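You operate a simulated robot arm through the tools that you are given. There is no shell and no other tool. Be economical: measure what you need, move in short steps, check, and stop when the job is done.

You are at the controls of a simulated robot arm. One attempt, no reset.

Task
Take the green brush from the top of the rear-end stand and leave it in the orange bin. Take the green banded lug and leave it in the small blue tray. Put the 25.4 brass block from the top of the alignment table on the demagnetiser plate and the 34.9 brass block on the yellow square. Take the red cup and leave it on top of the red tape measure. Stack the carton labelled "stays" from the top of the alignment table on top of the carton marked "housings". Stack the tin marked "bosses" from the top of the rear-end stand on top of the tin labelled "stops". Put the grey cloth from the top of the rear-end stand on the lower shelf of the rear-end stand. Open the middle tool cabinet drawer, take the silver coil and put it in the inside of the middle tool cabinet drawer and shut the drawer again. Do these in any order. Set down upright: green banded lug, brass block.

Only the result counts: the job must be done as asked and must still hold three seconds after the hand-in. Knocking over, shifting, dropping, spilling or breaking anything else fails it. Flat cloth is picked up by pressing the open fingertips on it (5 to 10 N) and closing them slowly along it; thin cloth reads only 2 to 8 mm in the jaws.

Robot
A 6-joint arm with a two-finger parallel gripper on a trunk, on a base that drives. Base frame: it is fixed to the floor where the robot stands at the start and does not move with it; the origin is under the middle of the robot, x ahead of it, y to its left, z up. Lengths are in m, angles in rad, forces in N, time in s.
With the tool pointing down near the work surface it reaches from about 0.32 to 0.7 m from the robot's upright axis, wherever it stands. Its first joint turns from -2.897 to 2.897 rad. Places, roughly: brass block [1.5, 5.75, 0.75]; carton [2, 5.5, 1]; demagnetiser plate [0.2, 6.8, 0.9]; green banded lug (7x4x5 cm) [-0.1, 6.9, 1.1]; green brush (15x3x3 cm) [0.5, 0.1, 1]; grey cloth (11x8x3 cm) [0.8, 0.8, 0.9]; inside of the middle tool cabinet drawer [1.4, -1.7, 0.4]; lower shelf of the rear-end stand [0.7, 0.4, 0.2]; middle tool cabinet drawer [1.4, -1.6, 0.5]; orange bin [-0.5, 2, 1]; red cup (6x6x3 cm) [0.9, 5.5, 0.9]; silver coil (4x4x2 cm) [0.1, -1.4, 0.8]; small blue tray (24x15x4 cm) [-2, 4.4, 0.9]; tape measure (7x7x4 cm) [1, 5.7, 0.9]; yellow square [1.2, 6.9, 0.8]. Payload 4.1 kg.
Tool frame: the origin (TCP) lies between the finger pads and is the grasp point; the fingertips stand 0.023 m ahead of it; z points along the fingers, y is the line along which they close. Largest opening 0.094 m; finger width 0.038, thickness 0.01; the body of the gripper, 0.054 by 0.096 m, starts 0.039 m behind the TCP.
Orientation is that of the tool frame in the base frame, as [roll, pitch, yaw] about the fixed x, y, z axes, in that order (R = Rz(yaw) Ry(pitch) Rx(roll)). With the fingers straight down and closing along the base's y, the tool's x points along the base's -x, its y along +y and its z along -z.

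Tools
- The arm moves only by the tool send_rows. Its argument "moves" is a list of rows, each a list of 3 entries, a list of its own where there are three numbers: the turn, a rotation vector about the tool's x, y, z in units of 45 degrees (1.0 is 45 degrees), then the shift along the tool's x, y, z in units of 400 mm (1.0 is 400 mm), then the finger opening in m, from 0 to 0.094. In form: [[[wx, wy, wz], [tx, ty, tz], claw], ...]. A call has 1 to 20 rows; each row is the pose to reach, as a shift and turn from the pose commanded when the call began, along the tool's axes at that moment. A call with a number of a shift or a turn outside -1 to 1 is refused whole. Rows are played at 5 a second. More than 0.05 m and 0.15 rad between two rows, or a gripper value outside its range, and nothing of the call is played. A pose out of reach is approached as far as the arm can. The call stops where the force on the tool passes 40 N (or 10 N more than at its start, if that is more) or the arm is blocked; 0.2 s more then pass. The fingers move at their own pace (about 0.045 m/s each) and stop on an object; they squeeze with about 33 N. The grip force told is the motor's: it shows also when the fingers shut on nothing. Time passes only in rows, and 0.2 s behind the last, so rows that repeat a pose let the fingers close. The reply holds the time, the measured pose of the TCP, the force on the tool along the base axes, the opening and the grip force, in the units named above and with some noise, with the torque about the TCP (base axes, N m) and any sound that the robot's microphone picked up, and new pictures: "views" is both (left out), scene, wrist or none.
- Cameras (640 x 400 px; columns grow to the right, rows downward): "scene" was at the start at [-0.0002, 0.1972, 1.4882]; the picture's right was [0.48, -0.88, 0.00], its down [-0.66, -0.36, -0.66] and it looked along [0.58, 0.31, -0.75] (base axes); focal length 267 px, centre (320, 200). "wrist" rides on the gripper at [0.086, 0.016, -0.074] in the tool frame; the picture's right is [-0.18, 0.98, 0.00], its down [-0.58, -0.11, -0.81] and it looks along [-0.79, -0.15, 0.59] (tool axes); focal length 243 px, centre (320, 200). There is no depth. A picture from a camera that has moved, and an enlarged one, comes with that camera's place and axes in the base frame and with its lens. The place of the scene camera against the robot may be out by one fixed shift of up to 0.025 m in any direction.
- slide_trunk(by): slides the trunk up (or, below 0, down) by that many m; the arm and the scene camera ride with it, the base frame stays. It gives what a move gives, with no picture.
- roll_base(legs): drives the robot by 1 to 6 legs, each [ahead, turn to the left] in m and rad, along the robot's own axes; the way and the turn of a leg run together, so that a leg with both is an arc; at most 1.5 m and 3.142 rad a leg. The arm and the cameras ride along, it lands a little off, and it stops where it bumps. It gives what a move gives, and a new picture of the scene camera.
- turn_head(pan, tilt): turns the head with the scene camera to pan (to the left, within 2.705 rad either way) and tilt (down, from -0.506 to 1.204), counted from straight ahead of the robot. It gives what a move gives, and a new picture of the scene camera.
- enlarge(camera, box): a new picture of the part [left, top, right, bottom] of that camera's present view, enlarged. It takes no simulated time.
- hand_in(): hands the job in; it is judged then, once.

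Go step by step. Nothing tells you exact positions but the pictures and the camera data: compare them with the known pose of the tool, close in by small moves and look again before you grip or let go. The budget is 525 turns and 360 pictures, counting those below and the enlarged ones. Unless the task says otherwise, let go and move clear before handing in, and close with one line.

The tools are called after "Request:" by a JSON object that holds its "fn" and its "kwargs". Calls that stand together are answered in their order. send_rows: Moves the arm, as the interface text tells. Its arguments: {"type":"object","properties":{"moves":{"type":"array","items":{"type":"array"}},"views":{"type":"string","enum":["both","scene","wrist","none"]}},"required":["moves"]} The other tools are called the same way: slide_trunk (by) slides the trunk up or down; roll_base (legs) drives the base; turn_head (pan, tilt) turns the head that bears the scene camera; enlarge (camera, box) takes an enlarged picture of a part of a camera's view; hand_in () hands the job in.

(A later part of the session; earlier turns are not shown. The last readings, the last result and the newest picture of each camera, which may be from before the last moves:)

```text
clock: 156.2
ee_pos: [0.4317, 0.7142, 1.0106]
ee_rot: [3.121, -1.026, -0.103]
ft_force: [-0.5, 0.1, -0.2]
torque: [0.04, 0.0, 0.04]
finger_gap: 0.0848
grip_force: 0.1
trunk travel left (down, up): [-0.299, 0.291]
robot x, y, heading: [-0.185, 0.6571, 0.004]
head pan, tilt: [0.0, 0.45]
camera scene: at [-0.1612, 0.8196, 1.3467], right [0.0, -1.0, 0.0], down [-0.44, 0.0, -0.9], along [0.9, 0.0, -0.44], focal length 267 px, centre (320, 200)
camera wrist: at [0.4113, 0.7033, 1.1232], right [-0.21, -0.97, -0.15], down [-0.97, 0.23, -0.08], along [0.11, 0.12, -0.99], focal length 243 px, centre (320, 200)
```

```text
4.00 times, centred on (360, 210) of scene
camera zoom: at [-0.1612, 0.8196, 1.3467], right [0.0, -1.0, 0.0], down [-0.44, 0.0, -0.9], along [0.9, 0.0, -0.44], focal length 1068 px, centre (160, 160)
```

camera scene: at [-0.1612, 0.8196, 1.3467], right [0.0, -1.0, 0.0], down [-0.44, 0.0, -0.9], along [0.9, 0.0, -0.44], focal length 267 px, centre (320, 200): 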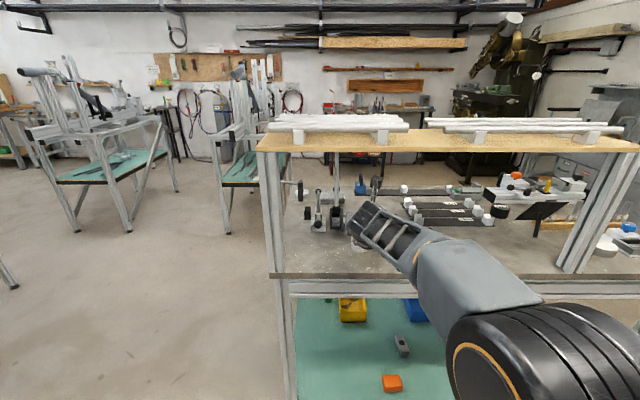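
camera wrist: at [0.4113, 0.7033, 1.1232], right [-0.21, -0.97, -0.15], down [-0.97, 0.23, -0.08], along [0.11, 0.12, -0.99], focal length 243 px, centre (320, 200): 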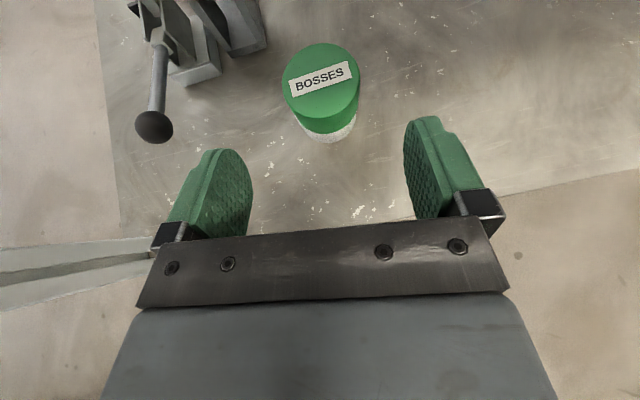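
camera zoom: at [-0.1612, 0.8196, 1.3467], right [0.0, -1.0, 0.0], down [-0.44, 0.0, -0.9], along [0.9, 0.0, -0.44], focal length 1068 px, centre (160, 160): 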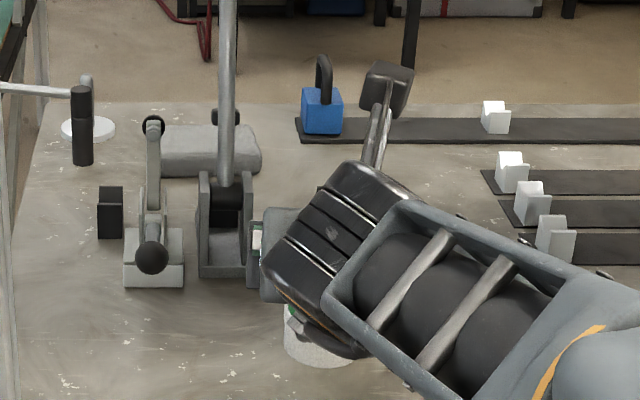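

BOSSES now sits squarely on STOPS. Next is the grey cloth at about (0.77, 0.77), which I'll take from behind the stand; I back off and return the wrist to the normal tool-down pose.

Request:
{"fn": "roll_base", "kwargs": {"legs": [[-0.35, 0]]}}

Request:
{"fn": "slide_trunk", "kwargs": {"by": 0.15}}

Request:
{"fn": "send_rows", "kwargs": {"moves": [[[0, -0.17, 0], [0, 0, 0], 0.08], [[0, -0.34, 0], [0, 0, 0], 0.08], [[0, -0.51, 0], [0, 0, 0], 0.08], [[0, -0.68, 0], [0, 0, 0], 0.08], [[0, -0.85, 0], [0, 0, 0], 0.08], [[0, -1, 0], [0, 0, 0], 0.08]], "views": "none"}}

Request:
{"fn": "send_rows", "kwargs": {"moves": [[[0, 0, -0.17], [0, 0, 0], 0.08], [[0, 0, -0.34], [0, 0, 0], 0.08], [[0, 0, -0.51], [0, 0, 0], 0.08], [[0, 0, -0.68], [0, 0, 0], 0.08], [[0, 0, -0.85], [0, 0, 0], 0.08], [[0, 0, -1], [0, 0, 0], 0.08]], "views": "none"}}

Request:
{"fn": "send_rows", "kwargs": {"moves": [[[0, 0, -0.17], [0, 0, 0], 0.08], [[0, 0, -0.34], [0, 0, 0], 0.08], [[0, 0, -0.51], [0, 0, 0], 0.08], [[0, 0, -0.68], [0, 0, 0], 0.08], [[0, 0, -0.85], [0, 0, 0], 0.08], [[0, 0, -1], [0, 0, 0], 0.08]], "views": "none"}}

Request:
{"fn": "send_rows", "kwargs": {"moves": [[[0, 0, -0.17], [0, 0, 0], 0.08], [[0, 0, -0.34], [0, 0, 0], 0.08], [[0, 0, -0.51], [0, 0, 0], 0.08], [[0, 0, -0.68], [0, 0, 0], 0.08], [[0, 0, -0.85], [0, 0, 0], 0.08], [[0, 0, -1], [0, 0, 0], 0.08]], "views": "none"}}

Request:
{"fn": "send_rows", "kwargs": {"moves": [[[0, 0, -0.17], [0, 0, 0], 0.08], [[0, 0, -0.34], [0, 0, 0], 0.08], [[0, 0, -0.51], [0, 0, 0], 0.08], [[0, 0, -0.68], [0, 0, 0], 0.08], [[0, 0, -0.85], [0, 0, 0], 0.08], [[0, 0, -1], [0, 0, 0], 0.08]], "views": "scene"}}

```text
clock: 158.5
ee_pos: [0.0823, 0.7132, 1.0101]
ee_rot: [3.121, -1.027, -0.102]
ft_force: [-0.3, -0.5, -0.2]
torque: [0.01, -0.03, 0.01]
finger_gap: 0.0852
grip_force: 0.0
trunk travel left (down, up): [-0.299, 0.291]
robot x, y, heading: [-0.5337, 0.6581, 0.008]
head pan, tilt: [0.0, 0.45]
camera scene: at [-0.5103, 0.8181, 1.3467], right [0.0, -1.0, 0.0], down [-0.44, 0.0, -0.9], along [0.9, 0.0, -0.44], focal length 267 px, centre (320, 200)
```

scene: 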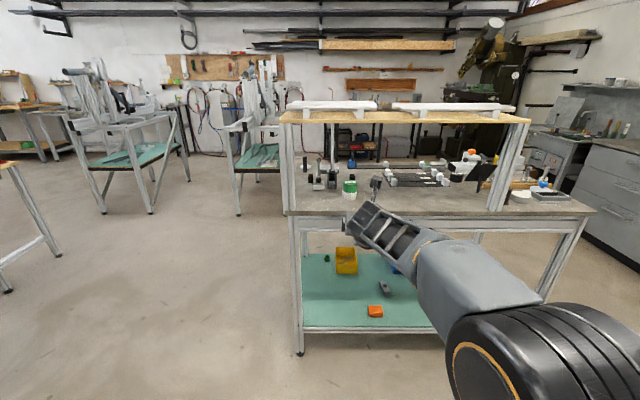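

```text
clock: 160.2
ee_pos: [0.0838, 0.7125, 1.1605]
ee_rot: [3.122, -1.025, -0.103]
ft_force: [-0.1, -1.1, 0.4]
torque: [0.0, -0.02, 0.02]
finger_gap: 0.0855
grip_force: 0.1
trunk travel left (down, up): [-0.449, 0.141]
robot x, y, heading: [-0.5317, 0.6567, 0.006]
head pan, tilt: [0.0, 0.45]
```

```text
clock: 161.6
ee_pos: [0.0661, 0.7436, 1.1457]
ee_rot: [2.968, -0.315, -0.11]
ft_force: [-0.1, -0.3, -0.8]
torque: [0.0, 0.01, 0.01]
finger_gap: 0.0801
grip_force: 0.0
out of reach, approached as far as the arm can: row 3, 4, 5, 6
trunk travel left (down, up): [-0.449, 0.141]
robot x, y, heading: [-0.534, 0.6576, 0.007]
head pan, tilt: [0.0, 0.45]
```

```text
clock: 163.0
ee_pos: [0.0662, 0.7414, 1.1453]
ee_rot: [2.796, -0.105, 0.667]
ft_force: [0.0, -0.1, 0.0]
torque: [0.02, -0.01, 0.01]
finger_gap: 0.0799
grip_force: 0.1
trunk travel left (down, up): [-0.449, 0.141]
robot x, y, heading: [-0.5301, 0.6585, 0.006]
head pan, tilt: [0.0, 0.45]
```

```text
clock: 164.4
ee_pos: [0.0657, 0.7432, 1.1457]
ee_rot: [2.822, 0.166, 1.407]
ft_force: [-0.7, -0.4, 0.3]
torque: [0.02, 0.01, 0.0]
finger_gap: 0.0802
grip_force: 0.0
trunk travel left (down, up): [-0.449, 0.141]
robot x, y, heading: [-0.5319, 0.66, 0.002]
head pan, tilt: [0.0, 0.45]
```

```text
clock: 165.8
ee_pos: [0.0665, 0.7431, 1.1451]
ee_rot: [3.031, 0.344, 2.199]
ft_force: [0.1, -0.5, 0.1]
torque: [-0.01, 0.03, -0.02]
finger_gap: 0.08
grip_force: 0.0
trunk travel left (down, up): [-0.449, 0.141]
robot x, y, heading: [-0.5293, 0.6595, 0.005]
head pan, tilt: [0.0, 0.45]
```

```text
clock: 167.2
ee_pos: [0.0664, 0.7437, 1.1452]
ee_rot: [-2.968, 0.315, 3.031]
ft_force: [0.5, -0.2, -0.1]
torque: [0.03, -0.01, 0.0]
finger_gap: 0.0799
grip_force: 0.0
trunk travel left (down, up): [-0.449, 0.141]
robot x, y, heading: [-0.5361, 0.6603, 0.008]
head pan, tilt: [0.0, 0.45]
camera scene: at [-0.5104, 0.8181, 1.4967], right [0.0, -1.0, 0.0], down [-0.44, 0.0, -0.9], along [0.9, 0.0, -0.44], focal length 267 px, centre (320, 200)
```

scene: 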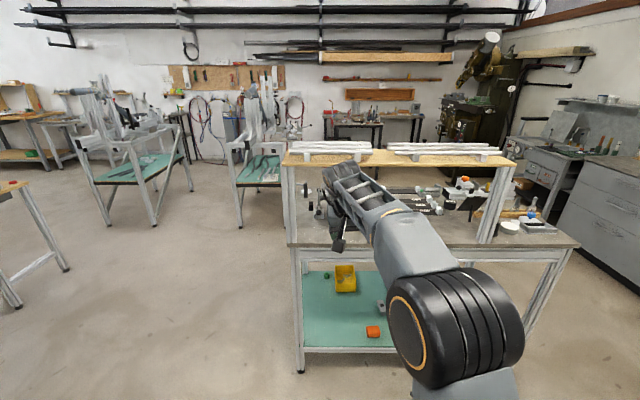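

Request:
{"fn": "send_rows", "kwargs": {"moves": [[[-0.035, 0.067, 0], [0.1, -0.016, -0.022], 0.08], [[-0.07, 0.133, 0], [0.2, -0.03, -0.043], 0.08], [[-0.105, 0.2, 0], [0.3, -0.047, -0.065], 0.08], [[-0.14, 0.267, 0], [0.4, -0.062, -0.087], 0.08], [[-0.175, 0.333, 0], [0.5, -0.078, -0.108], 0.08], [[-0.21, 0.4, 0], [0.605, -0.093, -0.13], 0.08]], "views": "none"}}

Request:
{"fn": "roll_base", "kwargs": {"legs": [[0, 1.571], [0.76, 0], [0, -1.571], [1.0, 0]]}}

```text
clock: 168.6
ee_pos: [-0.1817, 0.7442, 1.0987]
ee_rot: [-2.927, 0.167, 3.019]
ft_force: [0.0, 0.3, 0.3]
torque: [0.02, -0.04, 0.0]
finger_gap: 0.0801
grip_force: 0.1
out of reach, approached as far as the arm can: row 1, 2, 3, 4, 5, 6
trunk travel left (down, up): [-0.449, 0.141]
robot x, y, heading: [-0.5316, 0.6558, 0.005]
head pan, tilt: [0.0, 0.45]
```

```text
clock: 185.2
ee_pos: [0.8223, 1.5119, 1.0997]
ee_rot: [-2.928, 0.165, 3.023]
ft_force: [0.3, 0.0, -0.5]
torque: [0.01, 0.02, 0.0]
finger_gap: 0.0801
grip_force: 0.0
trunk travel left (down, up): [-0.449, 0.141]
robot x, y, heading: [0.4684, 1.4266, 0.006]
head pan, tilt: [0.0, 0.45]
camera scene: at [0.4908, 1.5842, 1.4967], right [0.01, -1.0, 0.0], down [-0.44, 0.0, -0.9], along [0.9, 0.01, -0.44], focal length 267 px, centre (320, 200)
```

scene: 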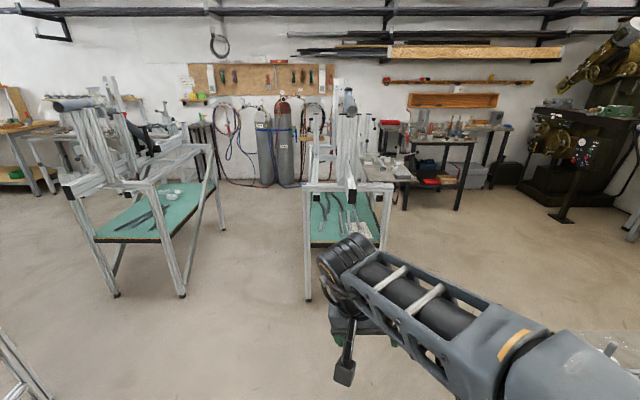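

Request:
{"fn": "roll_base", "kwargs": {"legs": [[0.95, -0.006], [0, -1.571], [0.65, 0], [0, -1.571]]}}

Request:
{"fn": "turn_head", "kwargs": {"pan": 0.0, "tilt": 0.65}}

```text
clock: 201.1
ee_pos: [1.0723, 0.6995, 1.0987]
ee_rot: [-2.927, 0.165, -0.125]
ft_force: [0.2, 0.1, -0.6]
torque: [0.0, 0.04, 0.0]
finger_gap: 0.08
grip_force: 0.0
trunk travel left (down, up): [-0.449, 0.141]
robot x, y, heading: [1.4251, 0.7843, -3.138]
head pan, tilt: [0.0, 0.45]
camera scene: at [1.3844, 0.6117, 1.4967], right [0.0, 1.0, 0.0], down [0.44, 0.0, -0.9], along [-0.9, 0.0, -0.44], focal length 267 px, centre (320, 200)
```

scene: 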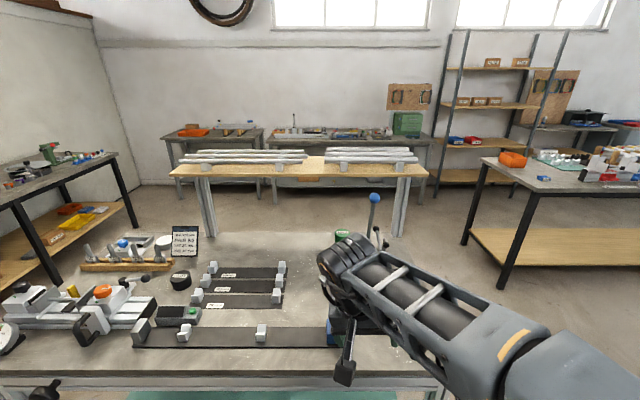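

```text
clock: 201.8
ee_pos: [1.0712, 0.7, 1.0983]
ee_rot: [-2.926, 0.165, -0.125]
ft_force: [-0.8, 0.2, 1.2]
torque: [-0.01, -0.03, -0.02]
finger_gap: 0.08
grip_force: 0.1
trunk travel left (down, up): [-0.449, 0.141]
robot x, y, heading: [1.4239, 0.7868, -3.14]
head pan, tilt: [0.0, 0.649]
camera scene: at [1.3895, 0.6117, 1.479], right [0.0, 1.0, 0.0], down [0.6, 0.0, -0.8], along [-0.8, 0.0, -0.6], focal length 267 px, centre (320, 200)
```

scene: 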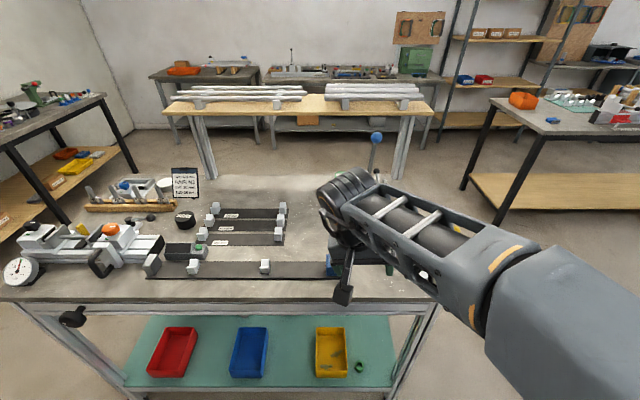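

Request:
{"fn": "send_rows", "kwargs": {"moves": [[[0, 0, 0], [0, 0, 0], 0.09]], "views": "wrist"}}

```text
clock: 202.2
ee_pos: [1.073, 0.6992, 1.0994]
ee_rot: [-2.926, 0.167, -0.125]
ft_force: [0.3, 0.6, 0.3]
torque: [-0.02, 0.03, -0.02]
finger_gap: 0.0901
grip_force: 0.1
trunk travel left (down, up): [-0.449, 0.141]
robot x, y, heading: [1.4231, 0.7837, -3.144]
head pan, tilt: [0.0, 0.649]
camera wrist: at [1.164, 0.6573, 1.153], right [-0.34, -0.93, -0.18], down [-0.44, -0.01, 0.9], along [-0.83, 0.38, -0.41], focal length 243 px, centre (320, 200)
```

wrist: 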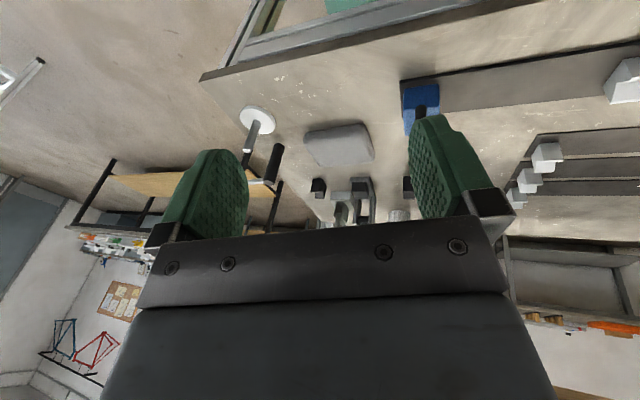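

The cloth is visible at about (0.85, 0.785). I move above it and straighten the tool.

Request:
{"fn": "send_rows", "kwargs": {"moves": [[[-0.045, 0.035, 0], [-0.09, -0.011, 0.06], 0.09], [[-0.09, 0.07, 0], [-0.18, -0.023, 0.12], 0.09], [[-0.135, 0.105, 0], [-0.27, -0.034, 0.18], 0.09], [[-0.18, 0.14, 0], [-0.36, -0.045, 0.24], 0.09], [[-0.225, 0.175, 0], [-0.45, -0.057, 0.3], 0.09], [[-0.27, 0.21, 0], [-0.53, -0.068, 0.365], 0.09]], "views": "both"}}

```text
clock: 203.6
ee_pos: [0.8807, 0.7836, 0.964]
ee_rot: [-2.924, 0.102, -0.136]
ft_force: [-0.8, 0.2, -0.4]
torque: [0.0, 0.0, 0.01]
finger_gap: 0.09
grip_force: 0.1
out of reach, approached as far as the arm can: row 1, 2, 3, 4, 5, 6
trunk travel left (down, up): [-0.449, 0.141]
robot x, y, heading: [1.4256, 0.7813, -3.14]
head pan, tilt: [0.0, 0.649]
camera scene: at [1.3894, 0.6118, 1.4789], right [0.0, 1.0, 0.0], down [0.6, 0.0, -0.8], along [-0.8, 0.0, -0.6], focal length 267 px, centre (320, 200)
camera wrist: at [0.9681, 0.7396, 1.0243], right [-0.33, -0.92, -0.19], down [-0.5, 0.0, 0.87], along [-0.8, 0.38, -0.46], focal length 243 px, centre (320, 200)
```

scene: 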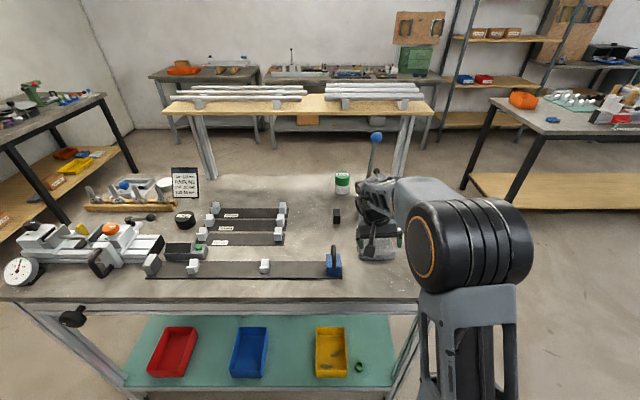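
wrist: 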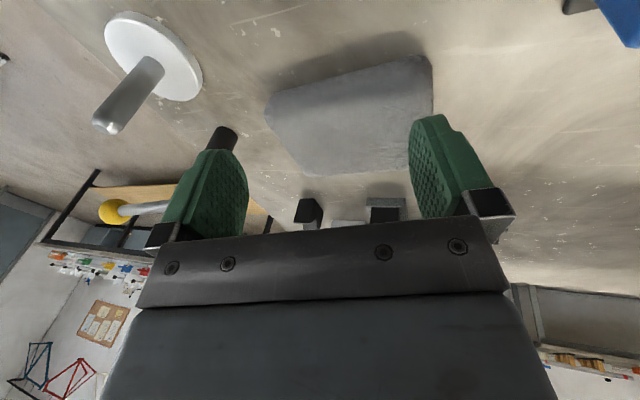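

The wrist is in a branch that can't point straight down (14° lean from a joint limit). I'll lift clear over the table edge and try to bring the wrist back through the horizontal pose.

Request:
{"fn": "slide_trunk", "kwargs": {"by": 0.14}}

Request:
{"fn": "send_rows", "kwargs": {"moves": [[[0, 0, 0], [0.1, 0.02, -0.03], 0.09], [[0, 0, 0], [0.2, 0.04, -0.06], 0.09], [[0, 0, 0], [0.3, 0.06, -0.1], 0.09], [[0, 0, 0], [0.38, 0.06, -0.12], 0.09]], "views": "none"}}

Request:
{"fn": "send_rows", "kwargs": {"moves": [[[0, -0.17, 0], [0, 0, 0], 0.09], [[0, -0.34, 0], [0, 0, 0], 0.09], [[0, -0.51, 0], [0, 0, 0], 0.09], [[0, -0.68, 0], [0, 0, 0], 0.09], [[0, -0.85, 0], [0, 0, 0], 0.09], [[0, -1, 0], [0, 0, 0], 0.09]], "views": "none"}}

Request:
{"fn": "send_rows", "kwargs": {"moves": [[[0, -0.17, 0], [0, 0, 0], 0.09], [[0, -0.34, 0], [0, 0, 0], 0.09], [[0, -0.51, 0], [0, 0, 0], 0.09], [[0, -0.68, 0], [0, 0, 0], 0.09], [[0, -0.85, 0], [0, 0, 0], 0.09], [[0, -1, 0], [0, 0, 0], 0.09]], "views": "scene"}}

```text
clock: 205.3
ee_pos: [0.8815, 0.7814, 1.1049]
ee_rot: [-2.926, 0.103, -0.132]
ft_force: [-0.5, 0.5, -0.5]
torque: [0.06, 0.02, -0.02]
finger_gap: 0.0901
grip_force: 0.1
trunk travel left (down, up): [-0.589, 0.001]
robot x, y, heading: [1.425, 0.7861, -3.143]
head pan, tilt: [0.0, 0.649]
```

```text
clock: 206.3
ee_pos: [1.0317, 0.7286, 1.1314]
ee_rot: [-2.926, 0.104, -0.133]
ft_force: [0.7, 0.3, -0.1]
torque: [-0.04, 0.06, -0.01]
finger_gap: 0.0899
grip_force: 0.0
trunk travel left (down, up): [-0.589, 0.001]
robot x, y, heading: [1.4269, 0.7847, -3.142]
head pan, tilt: [0.0, 0.649]
```

```text
clock: 207.7
ee_pos: [1.0171, 0.7208, 1.1357]
ee_rot: [-2.809, 0.862, 0.1]
ft_force: [0.4, -0.5, -0.3]
torque: [0.0, -0.02, -0.02]
finger_gap: 0.0902
grip_force: 0.0
out of reach, approached as far as the arm can: row 6
trunk travel left (down, up): [-0.589, 0.001]
robot x, y, heading: [1.4291, 0.7823, -3.141]
head pan, tilt: [0.0, 0.649]
```

```text
clock: 209.1
ee_pos: [0.9677, 0.693, 1.1218]
ee_rot: [-1.109, 1.333, 1.886]
ft_force: [0.2, -0.9, -0.2]
torque: [0.01, -0.02, 0.05]
finger_gap: 0.0902
grip_force: 0.0
out of reach, approached as far as the arm can: row 1, 2, 3, 4, 5, 6
trunk travel left (down, up): [-0.589, 0.001]
robot x, y, heading: [1.4262, 0.7841, -3.141]
head pan, tilt: [0.0, 0.649]
camera scene: at [1.3889, 0.6115, 1.6189], right [0.0, 1.0, 0.0], down [0.6, 0.0, -0.8], along [-0.8, 0.0, -0.6], focal length 267 px, centre (320, 200)
```

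scene: 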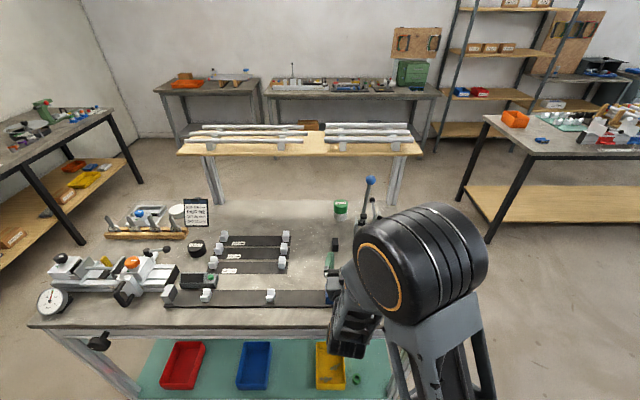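

Request:
{"fn": "send_rows", "kwargs": {"moves": [[[-0.15, 0, 0], [0, 0, 0], 0.09], [[-0.3, 0, 0], [0, 0, 0], 0.09], [[-0.42, 0, 0], [0, 0, 0], 0.09]], "views": "none"}}

Request:
{"fn": "send_rows", "kwargs": {"moves": [[[0, 0.17, 0], [0, 0, 0], 0.09], [[0, 0.34, 0], [0, 0, 0], 0.09], [[0, 0.51, 0], [0, 0, 0], 0.09], [[0, 0.68, 0], [0, 0, 0], 0.09], [[0, 0.85, 0], [0, 0, 0], 0.09], [[0, 1, 0], [0, 0, 0], 0.09]], "views": "none"}}

Request:
{"fn": "send_rows", "kwargs": {"moves": [[[0, 0.17, 0], [0, 0, 0], 0.09], [[0, 0.34, 0], [0, 0, 0], 0.09], [[0, 0.51, 0], [0, 0, 0], 0.09], [[0, 0.68, 0], [0, 0, 0], 0.09], [[0, 0.85, 0], [0, 0, 0], 0.09], [[0, 1, 0], [0, 0, 0], 0.09]], "views": "scene"}}

```text
clock: 209.9
ee_pos: [0.9464, 0.6882, 1.1175]
ee_rot: [-1.451, 1.331, 1.875]
ft_force: [-0.2, 0.9, -0.1]
torque: [0.06, -0.02, 0.03]
finger_gap: 0.0899
grip_force: 0.1
out of reach, approached as far as the arm can: row 1, 2, 3
trunk travel left (down, up): [-0.589, 0.001]
robot x, y, heading: [1.4248, 0.7853, -3.142]
head pan, tilt: [0.0, 0.649]
```

```text
clock: 211.3
ee_pos: [0.9459, 0.6876, 1.1196]
ee_rot: [-2.806, 0.785, 0.428]
ft_force: [0.5, -0.4, -0.2]
torque: [-0.01, 0.05, 0.02]
finger_gap: 0.0898
grip_force: 0.1
trunk travel left (down, up): [-0.589, 0.001]
robot x, y, heading: [1.4249, 0.7858, -3.139]
head pan, tilt: [0.0, 0.649]
```

```text
clock: 212.7
ee_pos: [0.9456, 0.6871, 1.119]
ee_rot: [-2.903, 0.026, 0.188]
ft_force: [0.6, 0.8, 0.5]
torque: [-0.01, 0.04, 0.0]
finger_gap: 0.0903
grip_force: 0.0
trunk travel left (down, up): [-0.589, 0.001]
robot x, y, heading: [1.4245, 0.7846, -3.141]
head pan, tilt: [0.0, 0.649]
camera scene: at [1.3892, 0.6116, 1.6189], right [0.0, 1.0, 0.0], down [0.6, 0.0, -0.8], along [-0.8, 0.0, -0.6], focal length 267 px, centre (320, 200)
```

scene: 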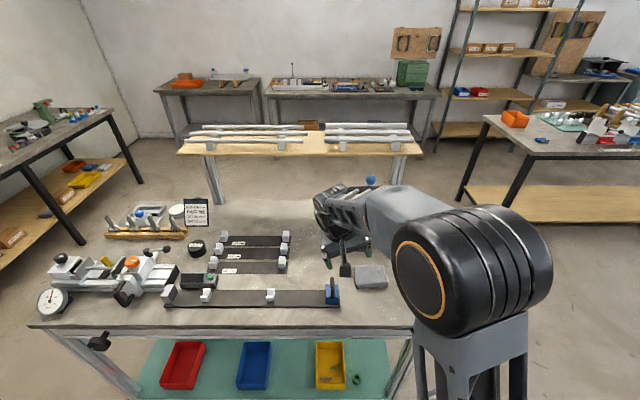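

Request:
{"fn": "send_rows", "kwargs": {"moves": [[[-0.15, 0, 0], [0, 0, 0], 0.09], [[-0.3, 0, 0], [0, 0, 0], 0.09]], "views": "none"}}

```text
clock: 213.3
ee_pos: [0.9463, 0.6872, 1.1188]
ee_rot: [-2.904, 0.028, 0.187]
ft_force: [-1.0, -0.8, 0.5]
torque: [0.02, -0.01, 0.01]
finger_gap: 0.0898
grip_force: 0.1
out of reach, approached as far as the arm can: row 1, 2
trunk travel left (down, up): [-0.589, 0.001]
robot x, y, heading: [1.4279, 0.7832, -3.144]
head pan, tilt: [0.0, 0.649]
```

Still leaning. I'll use a different trick: pull the hand in close so the forearm hangs vertical (wrist singularity), where the lean should vanish.

Request:
{"fn": "send_rows", "kwargs": {"moves": [[[0, 0, 0], [0.1, 0, 0], 0.09], [[0, 0, 0], [0.2, 0, 0], 0.09], [[0, 0, 0], [0.3, 0, 0], 0.09], [[0, 0, 0], [0.4, 0, 0], 0.09], [[0, 0, 0], [0.5, 0, 0], 0.09]], "views": "none"}}

Request:
{"fn": "send_rows", "kwargs": {"moves": [[[0, 0, 0], [0.1, 0, 0], 0.09], [[0, 0, 0], [0.15, 0, 0], 0.09]], "views": "scene"}}

```text
clock: 214.5
ee_pos: [1.1425, 0.7258, 1.1131]
ee_rot: [-2.904, 0.026, 0.189]
ft_force: [0.9, -0.4, 0.5]
torque: [-0.03, -0.01, 0.01]
finger_gap: 0.0902
grip_force: 0.0
trunk travel left (down, up): [-0.589, 0.001]
robot x, y, heading: [1.4254, 0.7855, -3.144]
head pan, tilt: [0.0, 0.649]
```

```text
clock: 215.1
ee_pos: [1.1586, 0.7264, 1.1216]
ee_rot: [-2.904, 0.028, 0.189]
ft_force: [0.5, -0.6, 0.0]
torque: [-0.01, 0.04, -0.03]
finger_gap: 0.09
grip_force: 0.2
out of reach, approached as far as the arm can: row 1, 2
trunk travel left (down, up): [-0.589, 0.001]
robot x, y, heading: [1.4271, 0.7853, -3.147]
head pan, tilt: [0.0, 0.649]
camera scene: at [1.3902, 0.612, 1.6189], right [0.0, 1.0, 0.0], down [0.6, 0.0, -0.8], along [-0.8, 0.0, -0.6], focal length 267 px, centre (320, 200)
```

scene: 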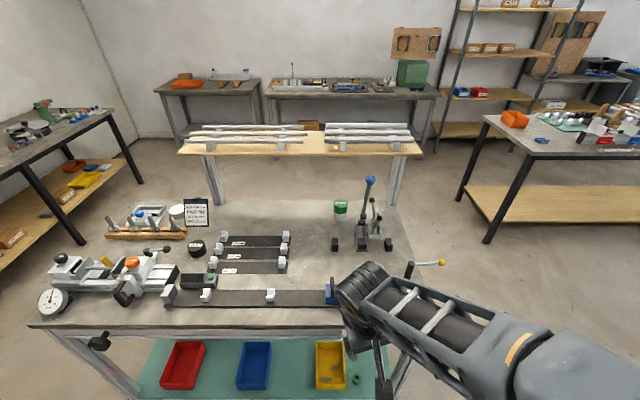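

Request:
{"fn": "send_rows", "kwargs": {"moves": [[[0, 0, 0], [-0.1, 0, 0.08], 0.09], [[0, 0, 0], [-0.2, 0, 0.16], 0.09], [[0, 0, 0], [-0.2, 0, 0.28], 0.09], [[0, 0, 0], [-0.2, 0, 0.4], 0.09], [[0, 0, 0], [-0.2, 0, 0.52], 0.09], [[0, 0, 0], [-0.2, 0, 0.64], 0.09], [[0, 0, 0], [-0.2, 0, 0.76], 0.09]], "views": "scene"}}

```text
refused: row 1 steps farther than a row can; nothing moved
```

Request:
{"fn": "send_rows", "kwargs": {"moves": [[[0, 0, 0], [-0.09, 0, 0.06], 0.09], [[0, 0, 0], [-0.18, 0, 0.12], 0.09], [[0, 0, 0], [-0.22, 0, 0.22], 0.09], [[0, 0, 0], [-0.22, 0, 0.34], 0.09], [[0, 0, 0], [-0.22, 0, 0.46], 0.09], [[0, 0, 0], [-0.22, 0, 0.58], 0.09], [[0, 0, 0], [-0.22, 0, 0.7], 0.09]], "views": "scene"}}

```text
clock: 216.7
ee_pos: [1.0523, 0.7725, 0.8513]
ee_rot: [-2.905, 0.027, 0.188]
ft_force: [-0.7, 0.5, 0.6]
torque: [-0.04, -0.01, 0.02]
finger_gap: 0.0901
grip_force: 0.0
trunk travel left (down, up): [-0.589, 0.001]
robot x, y, heading: [1.4247, 0.7899, -3.146]
head pan, tilt: [0.0, 0.649]
camera scene: at [1.389, 0.6118, 1.619], right [0.0, 1.0, 0.0], down [0.6, 0.0, -0.8], along [-0.8, 0.0, -0.6], focal length 267 px, centre (320, 200)
```

scene: 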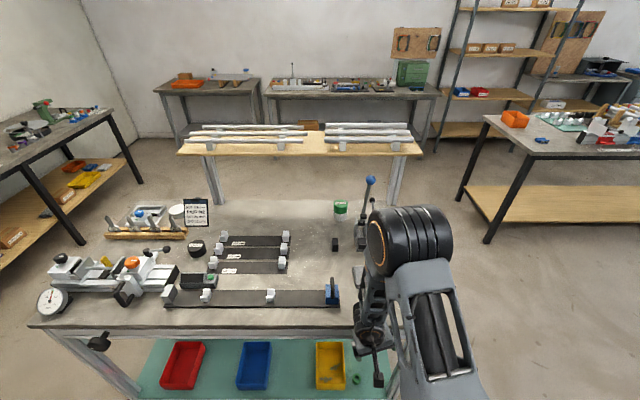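

Now the elbow is high and the forearm hangs down. I test whether the tool can be made vertical here.

Request:
{"fn": "send_rows", "kwargs": {"moves": [[[-0.15, 0, 0], [0, 0, 0], 0.09], [[-0.3, -0.03, 0], [0, 0, 0], 0.09]], "views": "none"}}

```text
clock: 217.3
ee_pos: [1.0528, 0.7721, 0.8507]
ee_rot: [-3.103, 0.041, 0.192]
ft_force: [0.2, 0.4, 0.5]
torque: [-0.02, -0.01, 0.01]
finger_gap: 0.09
grip_force: 0.0
trunk travel left (down, up): [-0.589, 0.001]
robot x, y, heading: [1.4265, 0.7855, -3.142]
head pan, tilt: [0.0, 0.649]
```

Request:
{"fn": "send_rows", "kwargs": {"moves": [[[0, 0, -0.17], [0, 0, 0], 0.09], [[0, 0, -0.34], [0, 0, 0], 0.09], [[0, 0, -0.51], [0, 0, 0], 0.09], [[0, 0, -0.68], [0, 0, 0], 0.09], [[0, 0, -0.85], [0, 0, 0], 0.09], [[0, 0, -1], [0, 0, 0], 0.09]], "views": "none"}}

Request:
{"fn": "send_rows", "kwargs": {"moves": [[[0, 0, -0.17], [0, 0, 0], 0.09], [[0, 0, -0.34], [0, 0, 0], 0.09], [[0, 0, -0.51], [0, 0, 0], 0.09], [[0, 0, -0.68], [0, 0, 0], 0.09], [[0, 0, -0.85], [0, 0, 0], 0.09], [[0, 0, -1], [0, 0, 0], 0.09]], "views": "none"}}

Request:
{"fn": "send_rows", "kwargs": {"moves": [[[0, 0, -0.17], [0, 0, 0], 0.09], [[0, 0, -0.34], [0, 0, 0], 0.09], [[0, 0, -0.51], [0, 0, 0], 0.09], [[0, 0, -0.68], [0, 0, 0], 0.09], [[0, 0, -0.85], [0, 0, 0], 0.09], [[0, 0, -1], [0, 0, 0], 0.09]], "views": "none"}}

Request:
{"fn": "send_rows", "kwargs": {"moves": [[[0, 0, -0.17], [0, 0, 0], 0.09], [[0, 0, -0.34], [0, 0, 0], 0.09], [[0, 0, -0.51], [0, 0, 0], 0.09], [[0, 0, -0.68], [0, 0, 0], 0.09], [[0, 0, -0.85], [0, 0, 0], 0.09], [[0, 0, -1], [0, 0, 0], 0.09]], "views": "none"}}

```text
clock: 218.7
ee_pos: [1.0587, 0.7744, 0.8508]
ee_rot: [-3.119, 0.032, 0.905]
ft_force: [25.5, 15.4, -4.4]
torque: [-0.25, 0.0, -1.14]
finger_gap: 0.0851
grip_force: 0.0
out of reach, approached as far as the arm can: row 1, 2, 3, 4, 5
trunk travel left (down, up): [-0.589, 0.001]
robot x, y, heading: [1.425, 0.7844, 3.138]
head pan, tilt: [0.0, 0.649]
```

```text
clock: 219.0
ee_pos: [1.0613, 0.7731, 0.8498]
ee_rot: [-3.123, 0.021, 1.05]
ft_force: [12.4, -2.1, -0.7]
torque: [0.01, 0.08, 0.07]
finger_gap: 0.0844
grip_force: 0.0
trunk travel left (down, up): [-0.589, 0.001]
robot x, y, heading: [1.4285, 0.7873, 3.141]
head pan, tilt: [0.0, 0.649]
stopped in row 1: the force on the tool passed its limit (the readings are from after the stop); the commanded pose is now the measured one
```

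```text
clock: 220.4
ee_pos: [1.0598, 0.7744, 0.8511]
ee_rot: [-3.108, -0.002, 1.835]
ft_force: [19.6, 11.3, -0.1]
torque: [-0.08, 0.1, -0.78]
finger_gap: 0.0804
grip_force: 0.0
trunk travel left (down, up): [-0.589, 0.001]
robot x, y, heading: [1.4285, 0.7852, 3.14]
head pan, tilt: [0.0, 0.649]
```

```text
clock: 221.8
ee_pos: [1.0574, 0.7725, 0.8509]
ee_rot: [-3.117, -0.028, 2.622]
ft_force: [-0.5, 0.9, 0.4]
torque: [0.0, 0.04, -0.01]
finger_gap: 0.0901
grip_force: 0.0
trunk travel left (down, up): [-0.589, 0.001]
robot x, y, heading: [1.4268, 0.7842, 3.142]
head pan, tilt: [0.0, 0.649]
```

The spin brushed the table's edge but finished with a vertical tool. I raise clear, move outward and see whether it stays vertical.

Request:
{"fn": "send_rows", "kwargs": {"moves": [[[0, 0, 0], [0, 0, -0.12], 0.09], [[0, 0, 0], [0, 0, -0.24], 0.09], [[0, 0, 0], [0, 0, -0.36], 0.09], [[0, 0, 0], [0, 0, -0.48], 0.09]], "views": "none"}}

Request:
{"fn": "send_rows", "kwargs": {"moves": [[[0, 0, 0], [0.08, -0.046, 0], 0.09], [[0, 0, 0], [0.16, -0.092, 0], 0.09], [[0, 0, 0], [0.24, -0.138, 0], 0.09], [[0, 0, 0], [0.32, -0.184, 0], 0.09]], "views": "both"}}

```text
clock: 222.8
ee_pos: [1.0646, 0.776, 1.0425]
ee_rot: [-3.118, -0.022, 2.62]
ft_force: [0.6, 0.6, -0.6]
torque: [-0.01, 0.02, 0.0]
finger_gap: 0.0902
grip_force: 0.1
trunk travel left (down, up): [-0.589, 0.001]
robot x, y, heading: [1.4287, 0.7871, 3.142]
head pan, tilt: [0.0, 0.649]
```

```text
clock: 223.8
ee_pos: [0.9155, 0.7756, 1.0474]
ee_rot: [-3.116, -0.025, 2.619]
ft_force: [0.6, 0.7, -0.1]
torque: [0.01, -0.01, 0.02]
finger_gap: 0.0902
grip_force: 0.0
trunk travel left (down, up): [-0.589, 0.001]
robot x, y, heading: [1.4256, 0.7862, 3.14]
head pan, tilt: [0.0, 0.649]
camera scene: at [1.3889, 0.612, 1.6189], right [0.0, 1.0, 0.0], down [0.6, 0.0, -0.8], along [-0.8, 0.0, -0.6], focal length 267 px, centre (320, 200)
camera wrist: at [0.8508, 0.8341, 1.1231], right [0.65, 0.76, -0.03], down [0.48, -0.38, 0.79], along [0.59, -0.53, -0.61], focal length 243 px, centre (320, 200)
```

scene: 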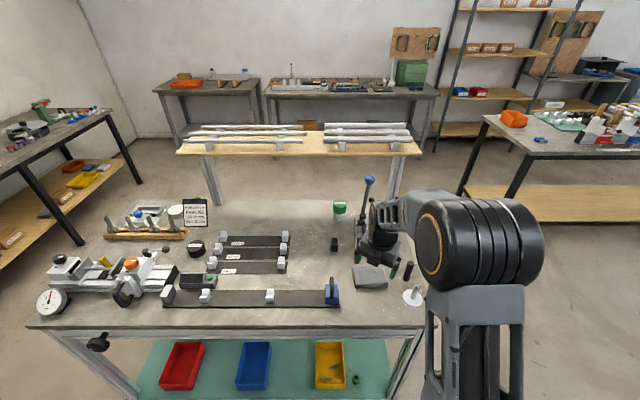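
wrist: 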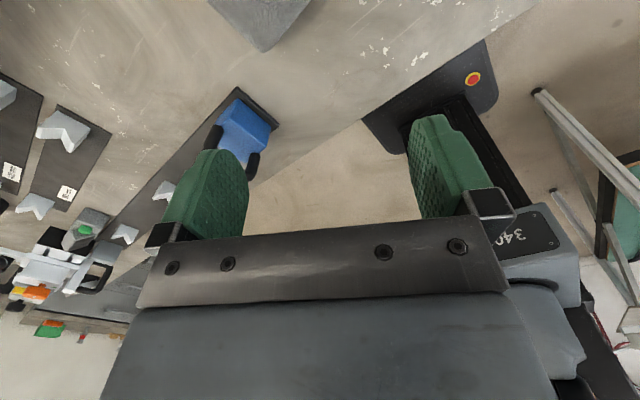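

The tool is vertical and stays so. Now I spin the camera back to the robot's side.

Request:
{"fn": "send_rows", "kwargs": {"moves": [[[0, 0, 0.17], [0, 0, 0], 0.09], [[0, 0, 0.34], [0, 0, 0], 0.09], [[0, 0, 0.51], [0, 0, 0], 0.09], [[0, 0, 0.68], [0, 0, 0], 0.09], [[0, 0, 0.85], [0, 0, 0], 0.09], [[0, 0, 1], [0, 0, 0], 0.09]], "views": "none"}}

Request:
{"fn": "send_rows", "kwargs": {"moves": [[[0, 0, 0.17], [0, 0, 0], 0.09], [[0, 0, 0.34], [0, 0, 0], 0.09], [[0, 0, 0.51], [0, 0, 0], 0.09], [[0, 0, 0.68], [0, 0, 0], 0.09], [[0, 0, 0.85], [0, 0, 0], 0.09], [[0, 0, 1], [0, 0, 0], 0.09]], "views": "none"}}

Request:
{"fn": "send_rows", "kwargs": {"moves": [[[0, 0, 0.17], [0, 0, 0], 0.09], [[0, 0, 0.34], [0, 0, 0], 0.09], [[0, 0, 0.51], [0, 0, 0], 0.09], [[0, 0, 0.68], [0, 0, 0], 0.09], [[0, 0, 0.85], [0, 0, 0], 0.09], [[0, 0, 1], [0, 0, 0], 0.09]], "views": "both"}}

```text
clock: 225.2
ee_pos: [0.9167, 0.7747, 1.0467]
ee_rot: [-3.108, 0.0, 1.833]
ft_force: [0.0, 0.8, 0.5]
torque: [-0.01, 0.01, -0.01]
finger_gap: 0.0902
grip_force: 0.0
trunk travel left (down, up): [-0.589, 0.001]
robot x, y, heading: [1.4294, 0.7824, 3.14]
head pan, tilt: [0.0, 0.649]
```

```text
clock: 226.6
ee_pos: [0.9161, 0.7746, 1.0474]
ee_rot: [-3.116, 0.025, 1.045]
ft_force: [0.7, 0.1, -0.8]
torque: [0.01, -0.01, 0.0]
finger_gap: 0.0898
grip_force: 0.1
trunk travel left (down, up): [-0.589, 0.001]
robot x, y, heading: [1.4264, 0.787, 3.135]
head pan, tilt: [0.0, 0.649]
```

```text
clock: 228.0
ee_pos: [0.916, 0.7755, 1.0468]
ee_rot: [3.141, 0.036, 0.262]
ft_force: [0.4, 0.3, 0.0]
torque: [0.0, 0.0, -0.02]
finger_gap: 0.0901
grip_force: 0.1
trunk travel left (down, up): [-0.589, 0.001]
robot x, y, heading: [1.4288, 0.7835, 3.142]
head pan, tilt: [0.0, 0.649]
camera scene: at [1.3896, 0.612, 1.6189], right [0.0, 1.0, 0.0], down [0.6, 0.0, -0.8], along [-0.8, 0.0, -0.6], focal length 267 px, centre (320, 200)
camera wrist: at [1.0063, 0.7839, 1.1181], right [0.08, -1.0, 0.01], down [-0.56, -0.04, 0.83], along [-0.82, -0.07, -0.56], focal length 243 px, centre (320, 200)
```

scene: 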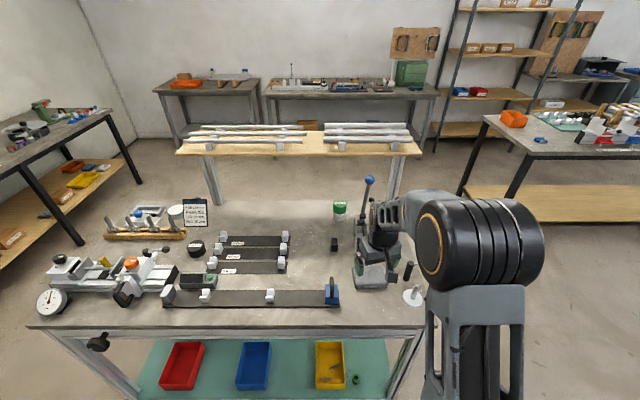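
wrist: 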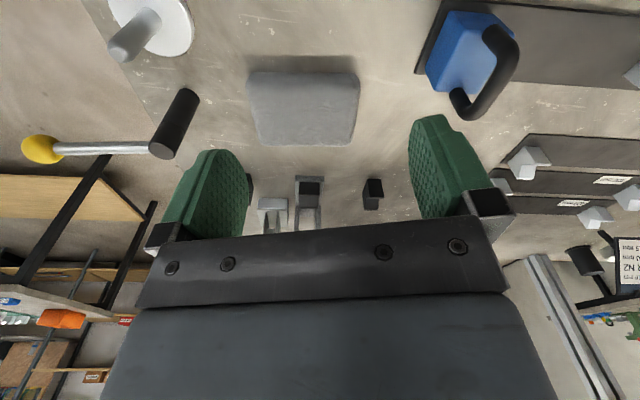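

All good: the cloth lies at about (0.857, 0.786), top near z 0.905. I move over it with fingers half open.

Request:
{"fn": "send_rows", "kwargs": {"moves": [[[0, 0, 0.11], [-0.07, -0.032, 0], 0.07], [[0, 0, 0.22], [-0.136, -0.064, 0.06], 0.07], [[0, 0, 0.33], [-0.136, -0.064, 0.14], 0.07], [[0, 0, 0.33], [-0.136, -0.064, 0.2175], 0.07]], "views": "wrist"}}

```text
clock: 229.0
ee_pos: [0.8539, 0.7858, 0.961]
ee_rot: [3.132, 0.034, 0.004]
ft_force: [0.0, -0.3, 0.6]
torque: [0.0, -0.01, 0.02]
finger_gap: 0.0698
grip_force: 0.0
trunk travel left (down, up): [-0.589, 0.001]
robot x, y, heading: [1.4261, 0.7832, 3.137]
head pan, tilt: [0.0, 0.649]
camera wrist: at [0.9427, 0.771, 1.0323], right [-0.18, -0.98, 0.01], down [-0.55, 0.11, 0.82], along [-0.81, 0.14, -0.57], focal length 243 px, centre (320, 200)
```

wrist: 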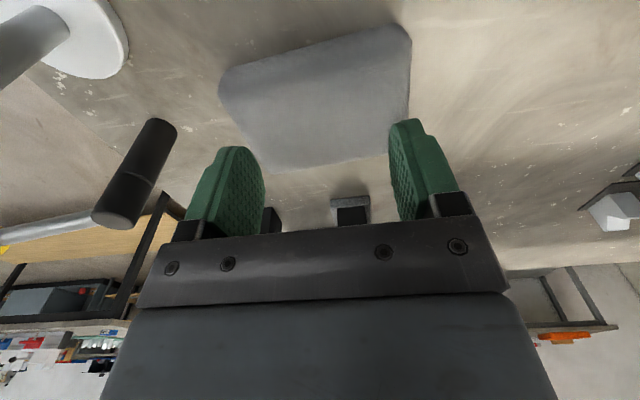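

Request:
{"fn": "send_rows", "kwargs": {"moves": [[[0, 0, 0], [0.005, 0, 0.04], 0.07], [[0, 0, 0], [0.005, 0, 0.07], 0.07], [[0, 0, 0], [0.005, 0, 0.08], 0.07]], "views": "none"}}

```text
clock: 229.8
ee_pos: [0.8548, 0.785, 0.9306]
ee_rot: [3.132, 0.037, 0.006]
ft_force: [2.1, -0.8, 9.5]
torque: [0.36, -0.2, -0.11]
finger_gap: 0.07
grip_force: 0.1
trunk travel left (down, up): [-0.589, 0.001]
robot x, y, heading: [1.4277, 0.7856, 3.14]
head pan, tilt: [0.0, 0.649]
```

Contact at 9.5 N. I now close slowly along the cloth.

Request:
{"fn": "send_rows", "kwargs": {"moves": [[[0, 0, 0], [0, 0, 0], 0.066], [[0, 0, 0], [0, 0, 0], 0.06], [[0, 0, 0], [0, 0, 0], 0.054], [[0, 0, 0], [0, 0, 0], 0.048], [[0, 0, 0], [0, 0, 0], 0.042], [[0, 0, 0], [0, 0, 0], 0.036], [[0, 0, 0], [0, 0, 0], 0.03], [[0, 0, 0], [0, 0, 0], 0.024], [[0, 0, 0], [0, 0, 0], 0.018], [[0, 0, 0], [0, 0, 0], 0.012], [[0, 0, 0], [0, 0, 0], 0.006], [[0, 0, 0], [0, 0, 0], 0.0], [[0, 0, 0], [0, 0, 0], 0.0], [[0, 0, 0], [0, 0, 0], 0.0]], "views": "wrist"}}

```text
clock: 232.8
ee_pos: [0.8571, 0.7853, 0.932]
ee_rot: [3.132, 0.036, 0.006]
ft_force: [0.6, 4.2, 19.8]
torque: [0.14, -0.36, 0.07]
finger_gap: 0.0
grip_force: 33.7
trunk travel left (down, up): [-0.589, 0.001]
robot x, y, heading: [1.427, 0.7835, 3.142]
head pan, tilt: [0.0, 0.649]
camera wrist: at [0.9448, 0.7714, 1.002], right [-0.18, -0.98, 0.02], down [-0.55, 0.11, 0.83], along [-0.81, 0.14, -0.56], focal length 243 px, centre (320, 200)
```

wrist: 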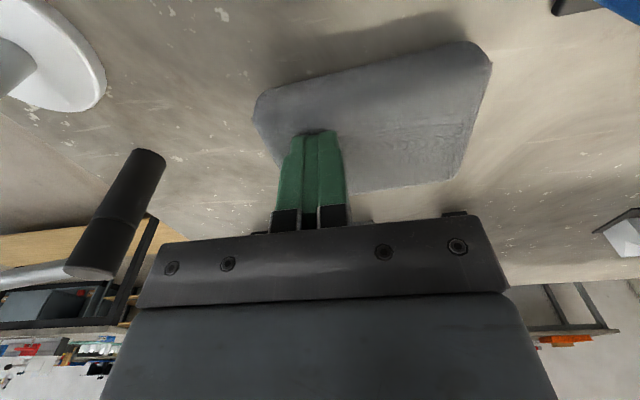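

The cloth is a stiff folded pad and just slid sideways, so I'll straddle it across its 8 cm side instead. I raise and spin the hand 90°.

Request:
{"fn": "send_rows", "kwargs": {"moves": [[[0, 0, 0], [0, 0, -0.1], 0.03], [[0, 0, 0], [0, 0, -0.2], 0.09], [[0, 0, 0], [0, 0, -0.25], 0.094], [[0, 0, 0.17], [0, 0, -0.25], 0.094], [[0, 0, 0.34], [0, 0, -0.25], 0.094], [[0, 0, 0.51], [0, 0, -0.25], 0.094], [[0, 0, 0.68], [0, 0, -0.25], 0.094], [[0, 0, 0.85], [0, 0, -0.25], 0.094], [[0, 0, 1], [0, 0, -0.25], 0.094]], "views": "none"}}

Request:
{"fn": "send_rows", "kwargs": {"moves": [[[0, 0, 0.17], [0, 0, 0], 0.094], [[0, 0, 0.34], [0, 0, 0], 0.094], [[0, 0, 0.51], [0, 0, 0], 0.094], [[0, 0, 0.68], [0, 0, 0], 0.094], [[0, 0, 0.85], [0, 0, 0], 0.094], [[0, 0, 1], [0, 0, 0], 0.094]], "views": "both"}}

```text
clock: 234.8
ee_pos: [0.8584, 0.7855, 1.0305]
ee_rot: [3.112, 0.017, -0.784]
ft_force: [-0.4, -0.3, 0.8]
torque: [0.02, 0.02, -0.03]
finger_gap: 0.094
grip_force: 0.0
trunk travel left (down, up): [-0.589, 0.001]
robot x, y, heading: [1.425, 0.7852, 3.144]
head pan, tilt: [0.0, 0.649]
```

```text
clock: 236.2
ee_pos: [0.8587, 0.7864, 1.0296]
ee_rot: [3.107, -0.009, -1.567]
ft_force: [0.0, 0.6, 0.1]
torque: [-0.01, -0.02, 0.01]
finger_gap: 0.0941
grip_force: 0.0
trunk travel left (down, up): [-0.589, 0.001]
robot x, y, heading: [1.4231, 0.7834, 3.143]
head pan, tilt: [0.0, 0.649]
camera scene: at [1.3896, 0.6121, 1.6189], right [0.0, 1.0, 0.0], down [0.6, 0.0, -0.8], along [-0.8, 0.0, -0.6], focal length 267 px, centre (320, 200)
camera wrist: at [0.8449, 0.7012, 1.1055], right [-0.98, 0.18, 0.03], down [0.13, 0.59, 0.8], along [0.13, 0.79, -0.6], focal length 243 px, centre (320, 200)
```

scene: 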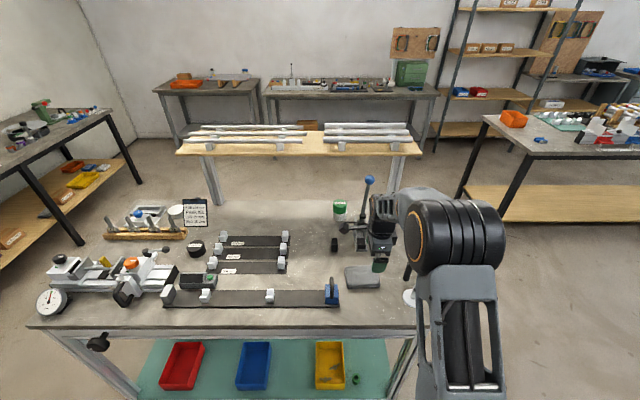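
wrist: 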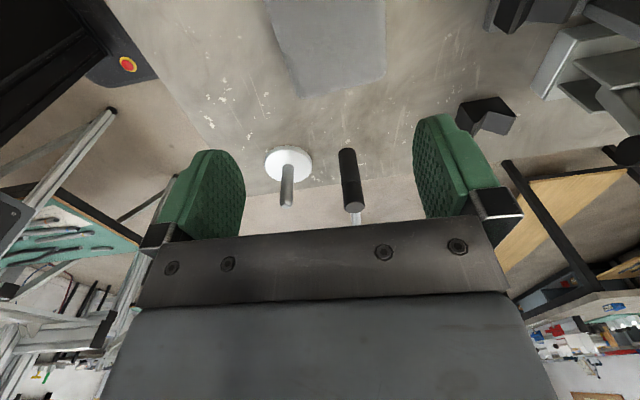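

Request:
{"fn": "send_rows", "kwargs": {"moves": [[[0.04, 0, 0], [0.04, 0.02, 0.05], 0.094], [[0.04, 0, 0], [0.075, 0.0375, 0.12], 0.094], [[0.04, 0, 0], [0.075, 0.0375, 0.19], 0.094]], "views": "both"}}

Request:
{"fn": "enlarge", "kwargs": {"camera": "scene", "box": [300, 200, 460, 300]}}

```text
clock: 237.0
ee_pos: [0.841, 0.7551, 0.9549]
ee_rot: [3.14, -0.009, -1.568]
ft_force: [-0.2, -0.2, 1.0]
torque: [0.05, 0.0, 0.01]
finger_gap: 0.094
grip_force: 0.1
trunk travel left (down, up): [-0.589, 0.001]
robot x, y, heading: [1.4254, 0.7815, 3.143]
head pan, tilt: [0.0, 0.649]
camera scene: at [1.3894, 0.6121, 1.6189], right [0.0, 1.0, 0.0], down [0.6, 0.0, -0.8], along [-0.8, 0.0, -0.6], focal length 267 px, centre (320, 200)
camera wrist: at [0.8254, 0.6703, 1.0295], right [-0.98, 0.18, 0.0], down [0.11, 0.59, 0.8], along [0.14, 0.79, -0.6], focal length 243 px, centre (320, 200)
```

scene: 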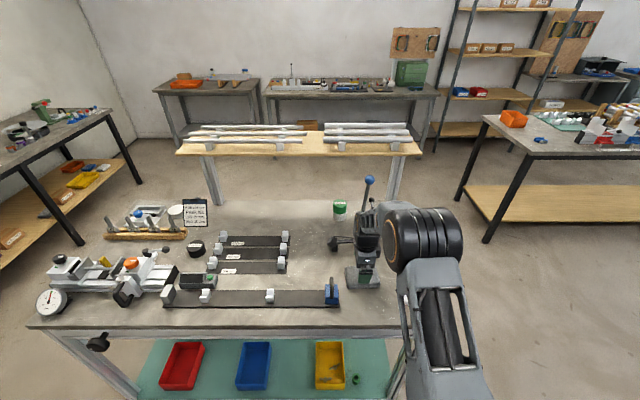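
wrist: 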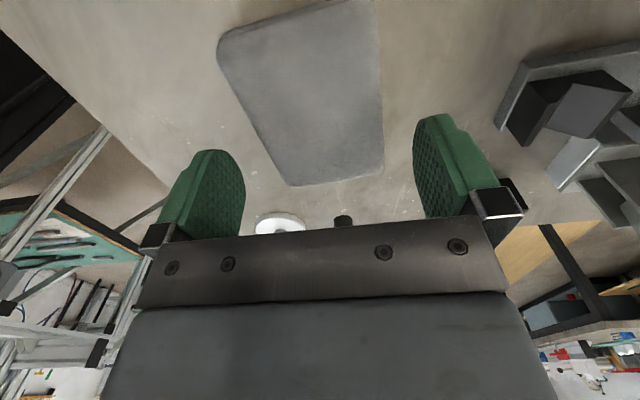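

```text
4.00 times, centred on (380, 250) of scene
camera zoom: at [1.3894, 0.6121, 1.6189], right [0.0, 1.0, 0.0], down [0.6, 0.0, -0.8], along [-0.8, 0.0, -0.6], focal length 1068 px, centre (80, 0)
```

zoom: 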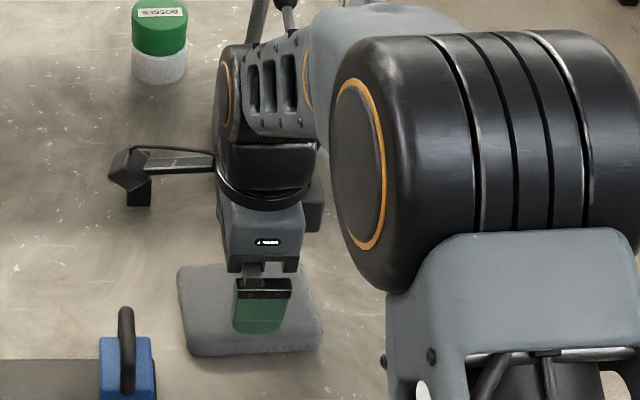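

Request:
{"fn": "send_rows", "kwargs": {"moves": [[[0, 0, 0], [0, -0.007, 0.05], 0.094], [[0, 0, 0], [0, -0.007, 0.09], 0.094], [[0, 0, 0], [0, -0.007, 0.11], 0.094]], "views": "wrist"}}

```text
clock: 237.8
ee_pos: [0.8457, 0.7546, 0.9113]
ee_rot: [3.139, -0.008, -1.563]
ft_force: [0.2, 0.0, -0.3]
torque: [0.0, 0.01, 0.0]
finger_gap: 0.0941
grip_force: 0.1
trunk travel left (down, up): [-0.589, 0.001]
robot x, y, heading: [1.4234, 0.7856, 3.14]
head pan, tilt: [0.0, 0.649]
camera wrist: at [0.8287, 0.6702, 0.9858], right [-0.98, 0.18, 0.0], down [0.11, 0.59, 0.8], along [0.14, 0.79, -0.6], focal length 243 px, centre (320, 200)
```

wrist: 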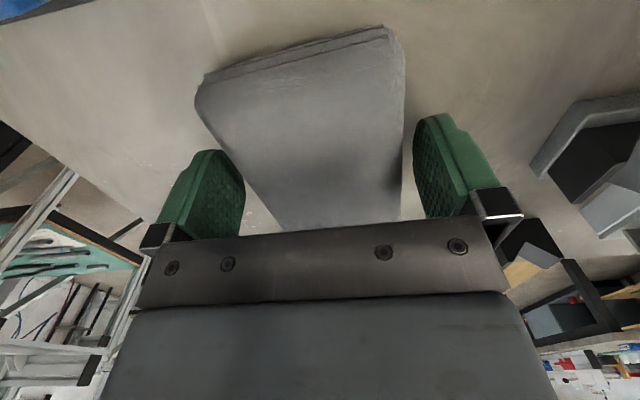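

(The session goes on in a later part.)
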